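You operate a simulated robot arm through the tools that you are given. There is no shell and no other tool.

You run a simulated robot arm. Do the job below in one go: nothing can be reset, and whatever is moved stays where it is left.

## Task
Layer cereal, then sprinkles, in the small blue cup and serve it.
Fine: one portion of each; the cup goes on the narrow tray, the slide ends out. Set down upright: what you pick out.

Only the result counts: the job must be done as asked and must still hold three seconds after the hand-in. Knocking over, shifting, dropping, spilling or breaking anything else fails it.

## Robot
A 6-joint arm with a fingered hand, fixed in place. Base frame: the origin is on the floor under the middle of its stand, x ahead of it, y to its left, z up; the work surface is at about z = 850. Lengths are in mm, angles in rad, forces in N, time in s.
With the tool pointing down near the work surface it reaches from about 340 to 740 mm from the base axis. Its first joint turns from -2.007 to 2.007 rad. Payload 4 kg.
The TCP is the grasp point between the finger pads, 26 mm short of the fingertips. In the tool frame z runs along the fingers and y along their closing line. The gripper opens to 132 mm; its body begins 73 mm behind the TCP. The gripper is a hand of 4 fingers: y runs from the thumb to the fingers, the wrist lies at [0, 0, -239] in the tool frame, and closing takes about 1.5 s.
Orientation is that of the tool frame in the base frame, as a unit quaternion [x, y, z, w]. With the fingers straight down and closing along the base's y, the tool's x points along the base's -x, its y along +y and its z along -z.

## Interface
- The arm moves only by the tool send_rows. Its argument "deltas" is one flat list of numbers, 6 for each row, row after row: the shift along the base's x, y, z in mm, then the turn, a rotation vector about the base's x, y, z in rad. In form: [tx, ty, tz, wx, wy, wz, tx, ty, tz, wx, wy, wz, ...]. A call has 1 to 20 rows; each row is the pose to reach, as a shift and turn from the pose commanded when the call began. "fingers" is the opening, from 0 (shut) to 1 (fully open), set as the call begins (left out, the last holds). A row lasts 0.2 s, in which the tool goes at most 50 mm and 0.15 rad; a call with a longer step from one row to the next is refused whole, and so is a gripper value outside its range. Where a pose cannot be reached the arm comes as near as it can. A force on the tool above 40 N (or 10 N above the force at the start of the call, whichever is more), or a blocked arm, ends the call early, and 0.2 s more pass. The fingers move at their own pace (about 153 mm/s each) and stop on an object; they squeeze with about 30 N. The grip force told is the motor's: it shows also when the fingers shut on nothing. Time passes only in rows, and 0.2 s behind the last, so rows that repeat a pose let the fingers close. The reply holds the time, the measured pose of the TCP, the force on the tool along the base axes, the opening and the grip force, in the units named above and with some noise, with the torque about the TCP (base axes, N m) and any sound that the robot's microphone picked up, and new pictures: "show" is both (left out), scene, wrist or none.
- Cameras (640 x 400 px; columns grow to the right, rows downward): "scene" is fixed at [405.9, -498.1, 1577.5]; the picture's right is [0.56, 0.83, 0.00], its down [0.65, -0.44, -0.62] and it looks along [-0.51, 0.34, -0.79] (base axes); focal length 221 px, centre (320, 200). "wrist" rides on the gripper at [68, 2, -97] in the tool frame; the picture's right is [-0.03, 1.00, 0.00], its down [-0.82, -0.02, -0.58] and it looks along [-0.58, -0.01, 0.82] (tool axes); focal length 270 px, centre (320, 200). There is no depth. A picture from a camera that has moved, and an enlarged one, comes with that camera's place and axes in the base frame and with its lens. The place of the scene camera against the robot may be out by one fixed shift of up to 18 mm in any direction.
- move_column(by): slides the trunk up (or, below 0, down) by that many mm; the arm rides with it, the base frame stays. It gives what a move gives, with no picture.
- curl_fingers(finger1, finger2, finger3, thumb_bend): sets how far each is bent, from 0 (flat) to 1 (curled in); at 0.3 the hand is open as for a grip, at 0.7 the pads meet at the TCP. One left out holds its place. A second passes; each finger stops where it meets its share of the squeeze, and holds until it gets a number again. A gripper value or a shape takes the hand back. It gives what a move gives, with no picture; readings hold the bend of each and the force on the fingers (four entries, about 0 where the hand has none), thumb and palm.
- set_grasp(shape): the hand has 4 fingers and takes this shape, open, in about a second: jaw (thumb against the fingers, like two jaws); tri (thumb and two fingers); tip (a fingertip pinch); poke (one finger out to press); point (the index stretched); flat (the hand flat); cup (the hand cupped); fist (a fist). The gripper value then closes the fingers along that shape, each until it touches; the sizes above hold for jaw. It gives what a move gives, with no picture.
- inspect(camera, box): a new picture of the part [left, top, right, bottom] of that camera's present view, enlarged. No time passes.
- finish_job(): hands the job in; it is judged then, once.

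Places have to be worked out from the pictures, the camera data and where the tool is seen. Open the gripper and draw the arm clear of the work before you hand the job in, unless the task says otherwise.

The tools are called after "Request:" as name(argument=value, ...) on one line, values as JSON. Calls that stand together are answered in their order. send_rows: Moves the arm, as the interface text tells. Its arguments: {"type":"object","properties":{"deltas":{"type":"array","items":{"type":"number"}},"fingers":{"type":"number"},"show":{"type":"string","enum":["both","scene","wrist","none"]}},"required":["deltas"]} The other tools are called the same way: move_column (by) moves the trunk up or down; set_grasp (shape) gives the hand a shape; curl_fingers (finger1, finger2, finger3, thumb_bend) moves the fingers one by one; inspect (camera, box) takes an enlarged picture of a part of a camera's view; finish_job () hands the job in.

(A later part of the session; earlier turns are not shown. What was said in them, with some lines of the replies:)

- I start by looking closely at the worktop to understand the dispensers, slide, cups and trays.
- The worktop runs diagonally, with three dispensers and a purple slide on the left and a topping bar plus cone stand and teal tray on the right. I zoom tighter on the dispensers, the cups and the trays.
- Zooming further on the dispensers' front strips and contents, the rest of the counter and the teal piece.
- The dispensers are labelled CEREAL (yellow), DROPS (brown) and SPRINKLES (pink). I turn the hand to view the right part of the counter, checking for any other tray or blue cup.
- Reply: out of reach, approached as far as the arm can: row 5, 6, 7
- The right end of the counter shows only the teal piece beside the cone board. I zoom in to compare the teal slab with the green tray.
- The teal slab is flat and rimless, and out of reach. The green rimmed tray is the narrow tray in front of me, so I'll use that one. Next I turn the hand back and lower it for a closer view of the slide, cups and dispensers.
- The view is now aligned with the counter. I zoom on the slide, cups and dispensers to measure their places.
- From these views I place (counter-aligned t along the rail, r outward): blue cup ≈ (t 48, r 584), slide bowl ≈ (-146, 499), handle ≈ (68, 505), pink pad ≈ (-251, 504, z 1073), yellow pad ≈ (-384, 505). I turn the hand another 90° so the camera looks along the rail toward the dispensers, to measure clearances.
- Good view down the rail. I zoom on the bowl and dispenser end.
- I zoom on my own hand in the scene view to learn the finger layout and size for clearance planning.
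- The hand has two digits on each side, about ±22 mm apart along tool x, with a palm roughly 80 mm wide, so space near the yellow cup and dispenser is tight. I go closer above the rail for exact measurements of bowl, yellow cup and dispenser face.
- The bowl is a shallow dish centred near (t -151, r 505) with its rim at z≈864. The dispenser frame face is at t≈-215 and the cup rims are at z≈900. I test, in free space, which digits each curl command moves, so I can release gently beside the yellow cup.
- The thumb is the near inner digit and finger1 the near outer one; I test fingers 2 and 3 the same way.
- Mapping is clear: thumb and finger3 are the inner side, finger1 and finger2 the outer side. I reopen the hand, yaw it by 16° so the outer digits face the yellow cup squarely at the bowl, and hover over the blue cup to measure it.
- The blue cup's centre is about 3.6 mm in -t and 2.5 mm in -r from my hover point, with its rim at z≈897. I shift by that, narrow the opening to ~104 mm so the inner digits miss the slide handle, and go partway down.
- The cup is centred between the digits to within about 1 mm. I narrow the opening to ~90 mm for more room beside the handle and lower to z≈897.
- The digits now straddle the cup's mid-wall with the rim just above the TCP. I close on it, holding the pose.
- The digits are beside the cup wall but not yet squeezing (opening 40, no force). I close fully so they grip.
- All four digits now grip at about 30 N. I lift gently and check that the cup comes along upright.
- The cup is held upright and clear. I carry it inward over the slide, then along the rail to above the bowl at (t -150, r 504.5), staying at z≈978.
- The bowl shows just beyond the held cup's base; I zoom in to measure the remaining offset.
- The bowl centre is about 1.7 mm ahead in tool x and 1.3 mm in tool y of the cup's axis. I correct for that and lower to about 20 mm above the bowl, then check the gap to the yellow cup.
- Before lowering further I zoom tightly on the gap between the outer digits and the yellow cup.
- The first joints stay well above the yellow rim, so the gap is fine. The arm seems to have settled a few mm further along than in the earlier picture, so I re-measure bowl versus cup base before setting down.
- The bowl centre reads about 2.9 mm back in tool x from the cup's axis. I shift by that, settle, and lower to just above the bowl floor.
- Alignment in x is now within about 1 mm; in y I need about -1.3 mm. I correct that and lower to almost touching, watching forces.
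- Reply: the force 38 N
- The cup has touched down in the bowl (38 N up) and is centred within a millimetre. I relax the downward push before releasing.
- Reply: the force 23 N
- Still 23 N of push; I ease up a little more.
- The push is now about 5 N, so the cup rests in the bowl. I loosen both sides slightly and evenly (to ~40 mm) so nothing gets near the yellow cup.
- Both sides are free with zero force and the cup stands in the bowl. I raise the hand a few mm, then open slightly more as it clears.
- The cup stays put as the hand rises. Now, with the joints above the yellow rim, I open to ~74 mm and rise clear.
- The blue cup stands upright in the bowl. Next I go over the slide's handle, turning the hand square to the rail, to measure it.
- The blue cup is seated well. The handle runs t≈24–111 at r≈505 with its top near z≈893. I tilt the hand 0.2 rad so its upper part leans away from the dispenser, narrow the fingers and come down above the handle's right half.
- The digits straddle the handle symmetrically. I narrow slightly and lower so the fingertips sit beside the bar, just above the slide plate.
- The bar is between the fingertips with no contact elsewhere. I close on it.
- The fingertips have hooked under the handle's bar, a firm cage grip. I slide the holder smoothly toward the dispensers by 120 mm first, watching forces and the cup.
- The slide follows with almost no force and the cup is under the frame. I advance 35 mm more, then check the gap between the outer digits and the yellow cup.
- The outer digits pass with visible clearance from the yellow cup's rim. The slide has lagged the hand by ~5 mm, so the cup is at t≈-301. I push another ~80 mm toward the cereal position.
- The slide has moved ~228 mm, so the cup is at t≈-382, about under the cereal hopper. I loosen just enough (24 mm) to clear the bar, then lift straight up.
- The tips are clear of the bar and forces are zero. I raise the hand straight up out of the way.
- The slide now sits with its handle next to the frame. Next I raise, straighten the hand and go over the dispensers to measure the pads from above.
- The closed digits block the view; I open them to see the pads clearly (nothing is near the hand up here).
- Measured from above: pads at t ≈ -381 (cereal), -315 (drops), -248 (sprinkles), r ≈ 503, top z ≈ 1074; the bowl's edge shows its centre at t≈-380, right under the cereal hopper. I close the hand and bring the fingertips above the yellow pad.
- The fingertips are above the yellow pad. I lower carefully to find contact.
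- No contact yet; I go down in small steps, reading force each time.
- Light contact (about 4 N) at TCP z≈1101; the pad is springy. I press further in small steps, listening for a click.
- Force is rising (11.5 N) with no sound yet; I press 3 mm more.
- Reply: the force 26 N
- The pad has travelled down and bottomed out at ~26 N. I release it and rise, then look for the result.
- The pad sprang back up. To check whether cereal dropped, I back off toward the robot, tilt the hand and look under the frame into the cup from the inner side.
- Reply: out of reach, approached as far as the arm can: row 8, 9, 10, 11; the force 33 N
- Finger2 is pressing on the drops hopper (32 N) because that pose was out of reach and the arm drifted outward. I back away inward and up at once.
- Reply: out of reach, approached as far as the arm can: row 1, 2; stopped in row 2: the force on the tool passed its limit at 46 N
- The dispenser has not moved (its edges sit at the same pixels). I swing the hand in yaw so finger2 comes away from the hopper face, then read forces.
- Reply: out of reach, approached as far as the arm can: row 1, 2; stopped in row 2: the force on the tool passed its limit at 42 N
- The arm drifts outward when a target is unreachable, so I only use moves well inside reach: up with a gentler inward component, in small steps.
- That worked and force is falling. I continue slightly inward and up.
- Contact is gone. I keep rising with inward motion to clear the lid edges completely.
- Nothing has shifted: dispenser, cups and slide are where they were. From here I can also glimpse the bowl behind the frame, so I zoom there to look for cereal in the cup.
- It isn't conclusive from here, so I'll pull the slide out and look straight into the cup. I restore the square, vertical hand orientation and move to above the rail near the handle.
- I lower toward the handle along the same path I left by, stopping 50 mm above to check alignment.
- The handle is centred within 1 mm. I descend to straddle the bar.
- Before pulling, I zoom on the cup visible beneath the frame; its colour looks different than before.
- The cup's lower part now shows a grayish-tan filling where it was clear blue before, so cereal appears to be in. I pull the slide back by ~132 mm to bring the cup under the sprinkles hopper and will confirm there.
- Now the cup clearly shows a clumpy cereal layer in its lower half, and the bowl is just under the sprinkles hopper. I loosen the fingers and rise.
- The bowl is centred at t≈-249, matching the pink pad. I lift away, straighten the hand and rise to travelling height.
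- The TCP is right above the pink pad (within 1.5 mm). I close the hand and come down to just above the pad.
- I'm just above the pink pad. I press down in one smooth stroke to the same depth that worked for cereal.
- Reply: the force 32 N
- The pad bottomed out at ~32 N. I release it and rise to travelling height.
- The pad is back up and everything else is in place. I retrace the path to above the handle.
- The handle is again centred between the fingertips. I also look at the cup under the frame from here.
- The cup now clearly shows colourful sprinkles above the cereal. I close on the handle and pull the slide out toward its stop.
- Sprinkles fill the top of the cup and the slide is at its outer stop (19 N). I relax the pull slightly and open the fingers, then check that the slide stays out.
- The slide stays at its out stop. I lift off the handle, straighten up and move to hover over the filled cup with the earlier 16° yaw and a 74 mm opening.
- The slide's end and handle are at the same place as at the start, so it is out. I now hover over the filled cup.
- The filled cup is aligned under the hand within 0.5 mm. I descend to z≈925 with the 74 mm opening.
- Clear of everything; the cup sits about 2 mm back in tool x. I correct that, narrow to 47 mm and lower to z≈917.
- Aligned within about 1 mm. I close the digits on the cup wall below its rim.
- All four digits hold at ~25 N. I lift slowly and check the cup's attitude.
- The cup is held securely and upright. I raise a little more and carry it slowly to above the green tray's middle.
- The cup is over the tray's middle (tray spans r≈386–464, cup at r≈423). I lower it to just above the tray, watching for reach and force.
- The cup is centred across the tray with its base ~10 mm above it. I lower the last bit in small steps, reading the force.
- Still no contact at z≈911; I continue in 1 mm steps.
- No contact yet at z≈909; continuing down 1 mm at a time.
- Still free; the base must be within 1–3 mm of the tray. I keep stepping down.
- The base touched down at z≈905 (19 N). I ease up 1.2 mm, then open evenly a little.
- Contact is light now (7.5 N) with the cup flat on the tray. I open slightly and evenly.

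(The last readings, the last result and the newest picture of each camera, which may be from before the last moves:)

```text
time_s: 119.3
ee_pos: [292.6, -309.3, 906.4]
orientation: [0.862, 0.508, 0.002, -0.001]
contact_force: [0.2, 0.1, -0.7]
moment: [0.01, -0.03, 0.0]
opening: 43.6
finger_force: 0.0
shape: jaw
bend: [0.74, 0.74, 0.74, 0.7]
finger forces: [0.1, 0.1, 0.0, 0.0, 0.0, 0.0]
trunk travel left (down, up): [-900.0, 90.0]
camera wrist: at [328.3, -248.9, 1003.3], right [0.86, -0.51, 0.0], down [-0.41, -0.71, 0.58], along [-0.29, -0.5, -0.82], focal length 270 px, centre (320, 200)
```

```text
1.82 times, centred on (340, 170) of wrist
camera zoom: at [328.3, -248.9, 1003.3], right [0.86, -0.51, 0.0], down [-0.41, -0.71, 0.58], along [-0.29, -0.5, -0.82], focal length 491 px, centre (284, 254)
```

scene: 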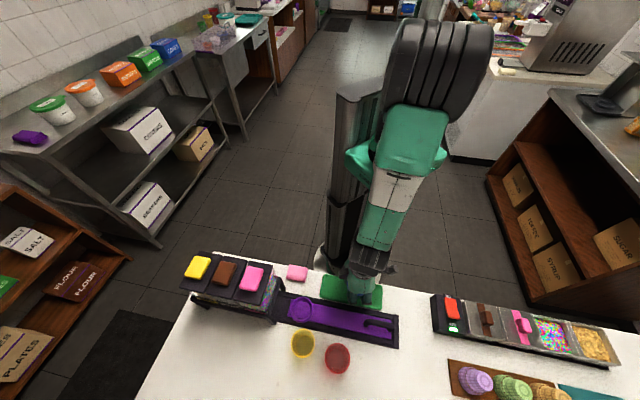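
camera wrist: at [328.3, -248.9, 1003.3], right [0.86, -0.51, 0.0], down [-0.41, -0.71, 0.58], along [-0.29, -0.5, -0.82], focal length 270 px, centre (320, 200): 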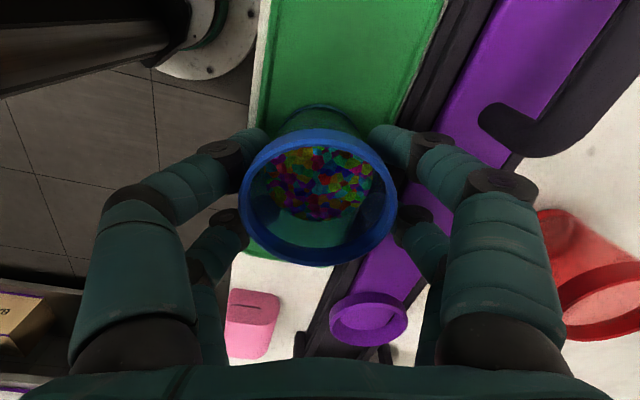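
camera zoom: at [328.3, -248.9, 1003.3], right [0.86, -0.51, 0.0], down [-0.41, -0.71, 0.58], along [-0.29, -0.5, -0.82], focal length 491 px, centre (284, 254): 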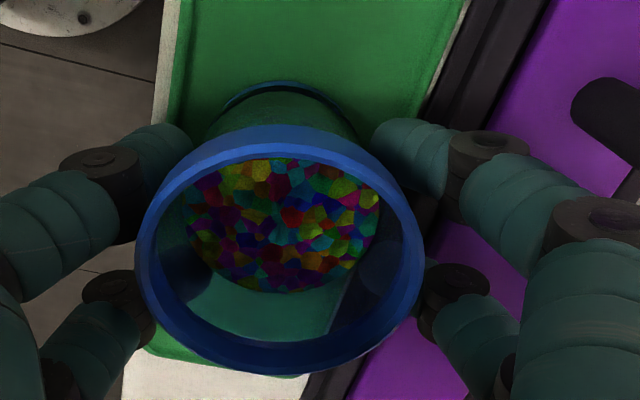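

The cup stands free on the tray. I open wide enough to clear the rim and rise straight up.

Request:
send_rows(deltas=[0, 0, 0, 0, 0, 0, 0, 0, 0, 0, 0, 0, 0, 0, 0, 0, 0, 0, 0, 0, 6, 0, 0, 0, 0, 0, 16, 0, 0, 0, 0, 0, 35, 0, 0, 0, 0, 0, 65, 0, 0, 0, 0, 0, 100, 0, 0, 0, 0, 0, 100, 0, 0, 0], fingers=0.62, show="both")

Request:
inspect(camera="wrist", box=[200, 0, 480, 220])

```text
time_s: 121.3
ee_pos: [293.8, -307.4, 1004.9]
orientation: [0.861, 0.509, 0.0, -0.001]
contact_force: [0.0, -0.6, -0.3]
moment: [-0.03, 0.03, -0.04]
opening: 81.4
finger_force: 0.2
shape: jaw
bend: [0.71, 0.71, 0.71, 0.71]
finger forces: [0.0, 0.0, 0.1, 0.1, 0.0, 0.0]
trunk travel left (down, up): [-900.0, 90.0]
camera wrist: at [328.5, -247.9, 1102.7], right [0.86, -0.51, 0.0], down [-0.41, -0.71, 0.58], along [-0.29, -0.5, -0.82], focal length 270 px, centre (320, 200)
```

scene: 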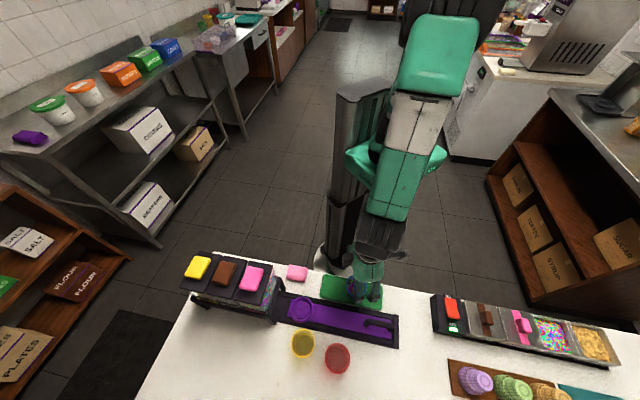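
wrist: 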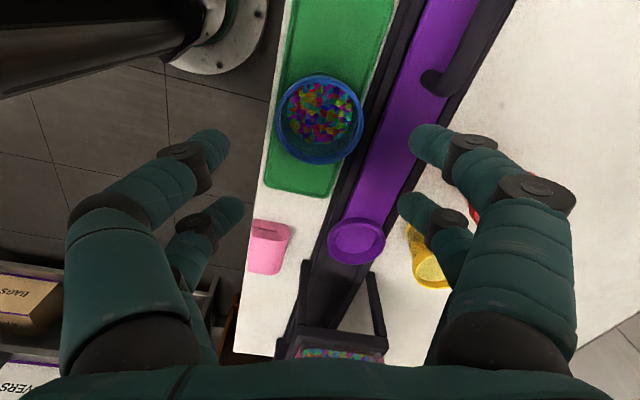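

```text
1.82 times, centred on (340, 110) of wrist
camera zoom: at [328.5, -247.9, 1102.7], right [0.86, -0.51, 0.0], down [-0.41, -0.71, 0.58], along [-0.29, -0.5, -0.82], focal length 491 px, centre (284, 364)
```

zoom: 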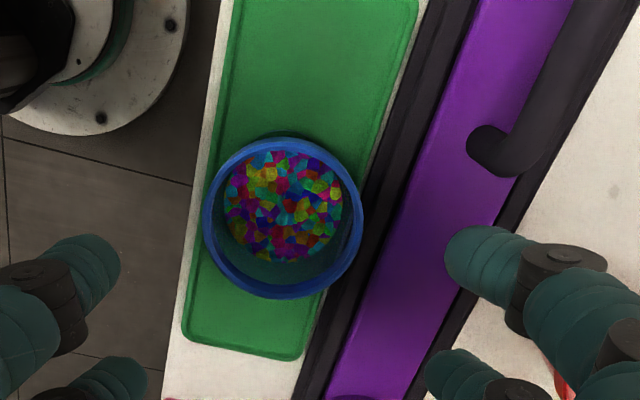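

The cup stands upright on the tray. I retreat upward well clear of the work and open the hand fully, then check the whole scene.

Request:
send_rows(deltas=[0, 0, 40, 0, 0, 0, 0, 0, 85, 0, 0, 0, 0, 0, 130, 0, 0, 0, 20, -20, 175, 0, 0, 0, 40, -40, 220, 0, 0, 0, 40, -40, 265, 0, 0, 0, 40, -40, 300, 0, 0, 0, 40, -40, 300, 0, 0, 0], fingers=1.0, show="both")

Request:
inspect(camera="scene", box=[170, 240, 410, 390])

Request:
inspect(camera="scene", box=[310, 250, 410, 320])

Request:
inspect(camera="scene", box=[420, 270, 640, 400])

```text
refused: row 4 steps farther than a row can; nothing moved
```

```text
2.67 times, centred on (290, 315) of scene
camera zoom: at [405.9, -498.1, 1577.5], right [0.56, 0.83, 0.0], down [0.65, -0.44, -0.62], along [-0.51, 0.34, -0.79], focal length 589 px, centre (400, -107)
```

zoom: 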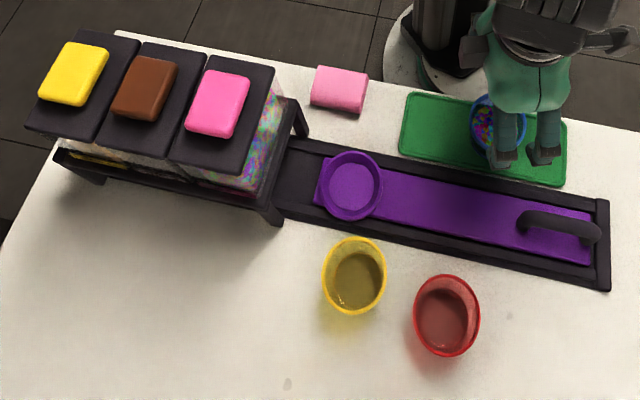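

```text
5.71 times, centred on (360, 285) of scene
camera zoom: at [405.9, -498.1, 1577.5], right [0.56, 0.83, 0.0], down [0.65, -0.44, -0.62], along [-0.51, 0.34, -0.79], focal length 1263 px, centre (91, -286)
```

zoom: 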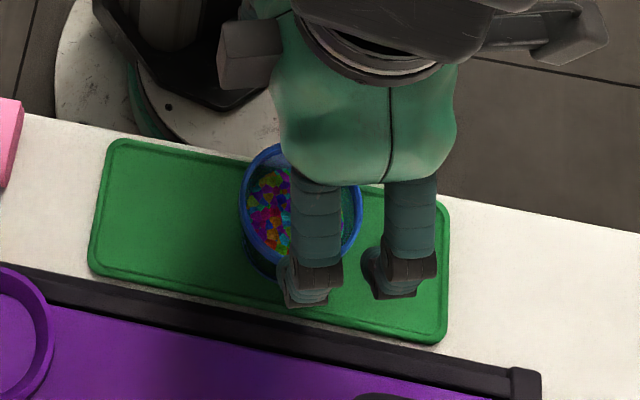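

```text
2.91 times, centred on (530, 335) of scene
camera zoom: at [405.9, -498.1, 1577.5], right [0.56, 0.83, 0.0], down [0.65, -0.44, -0.62], along [-0.51, 0.34, -0.79], focal length 643 px, centre (-291, -193)
```

zoom: 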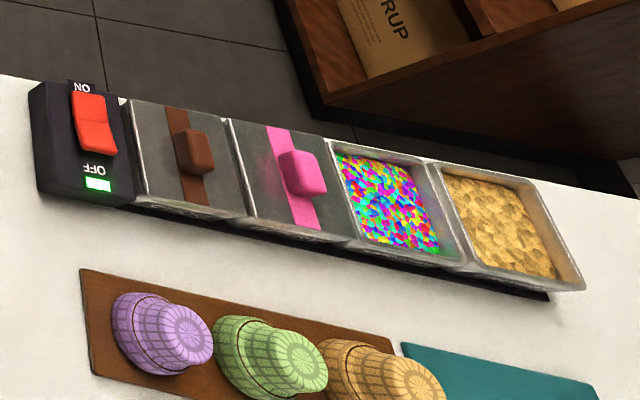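

That step was too large; everything on the counter looks right (slide out, cups unmoved, cup on the tray). I retreat with smaller steps.

Request:
send_rows(deltas=[0, 0, 40, 0, 0, 0, 0, 0, 80, 0, 0, 0, 0, 0, 120, 0, 0, 0, 10, -10, 155, 0, 0, 0, 20, -20, 190, 0, 0, 0, 30, -30, 225, 0, 0, 0, 40, -40, 260, 0, 0, 0, 40, -40, 290, 0, 0, 0, 40, -40, 290, 0, 0, 0], fingers=1.0, show="both")

Request:
inspect(camera="scene", box=[280, 240, 420, 340])

Request:
inspect(camera="wrist", box=[220, 0, 440, 160])

```text
time_s: 123.3
ee_pos: [333.0, -347.3, 1295.7]
orientation: [0.861, 0.508, 0.0, -0.002]
contact_force: [0.6, 0.6, -0.2]
moment: [-0.03, 0.04, 0.01]
opening: 132.1
finger_force: 0.0
shape: jaw
bend: [0.3, 0.3, 0.3, 0.3]
finger forces: [0.0, 0.0, 0.0, 0.0, 0.0, 0.0]
trunk travel left (down, up): [-900.0, 90.0]
camera wrist: at [367.6, -289.7, 1393.2], right [0.86, -0.51, 0.0], down [-0.41, -0.71, 0.58], along [-0.29, -0.5, -0.82], focal length 270 px, centre (320, 200)
```

scene: 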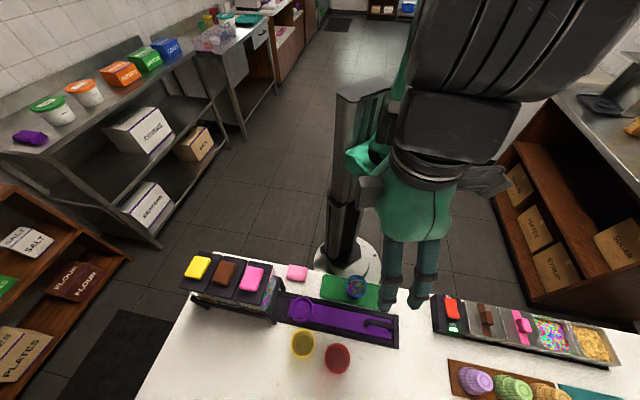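
wrist: 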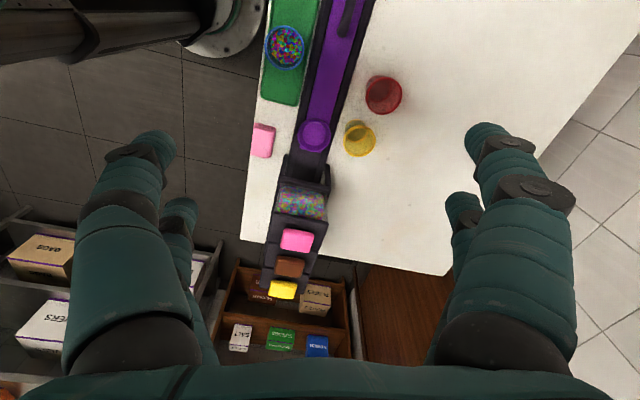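

```text
4.00 times, centred on (350, 290) of scene
camera zoom: at [405.9, -498.1, 1577.5], right [0.56, 0.83, 0.0], down [0.65, -0.44, -0.62], along [-0.51, 0.34, -0.79], focal length 884 px, centre (200, -160)
```

zoom: 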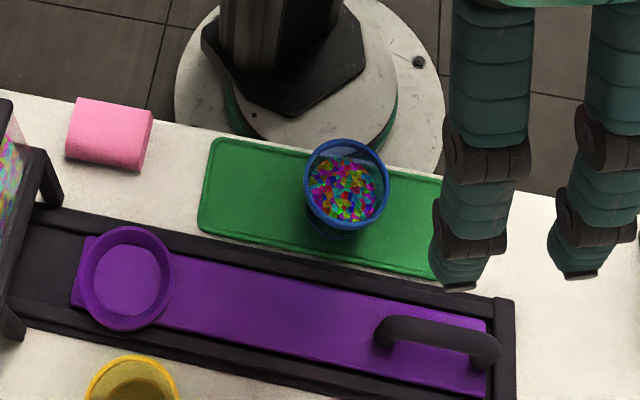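

```text
2.50 times, centred on (330, 80) of wrist
camera zoom: at [367.6, -289.7, 1393.2], right [0.86, -0.51, 0.0], down [-0.41, -0.71, 0.58], along [-0.29, -0.5, -0.82], focal length 676 px, centre (295, 500)
```

zoom: 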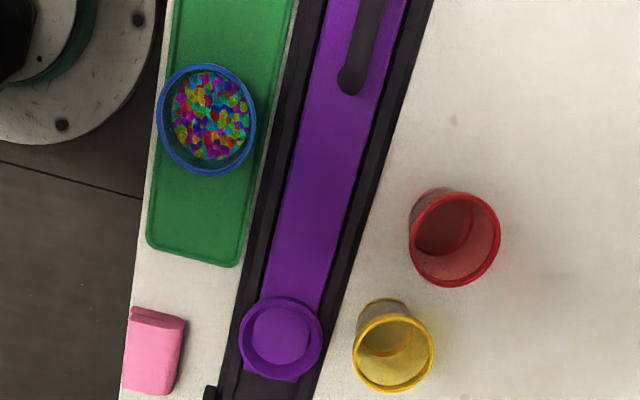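

The filled blue cup stands upright on the green tray, and the slide is out. The dispenser and the other cups have not moved. The hand is open and clear, so I hand the job in.

Request:
finish_job()

```text
The job is handed in.
```

The small blue cup is filled with cereal, then sprinkles, and is standing upright on the green tray. I pressed each dispenser once. The slide is back out at its stop, and I handed the job in with the hand open and clear.

- **Choice of tray:** I took the green rimmed tray as the narrow tray. The only other candidate was the flat teal board beside the cones, which has no rim and is out of the arm's reach.
- **Contact with the dispenser:** While checking for cereal, one finger pushed against the DROPS hopper, with the force peaking at about 46 N. Pictures before and after show the dispenser in the same place, and nothing spilled.
- **The layers:** I saw the cereal through the cup wall after the first press and the sprinkles on top after the second. I did not measure the portion sizes.
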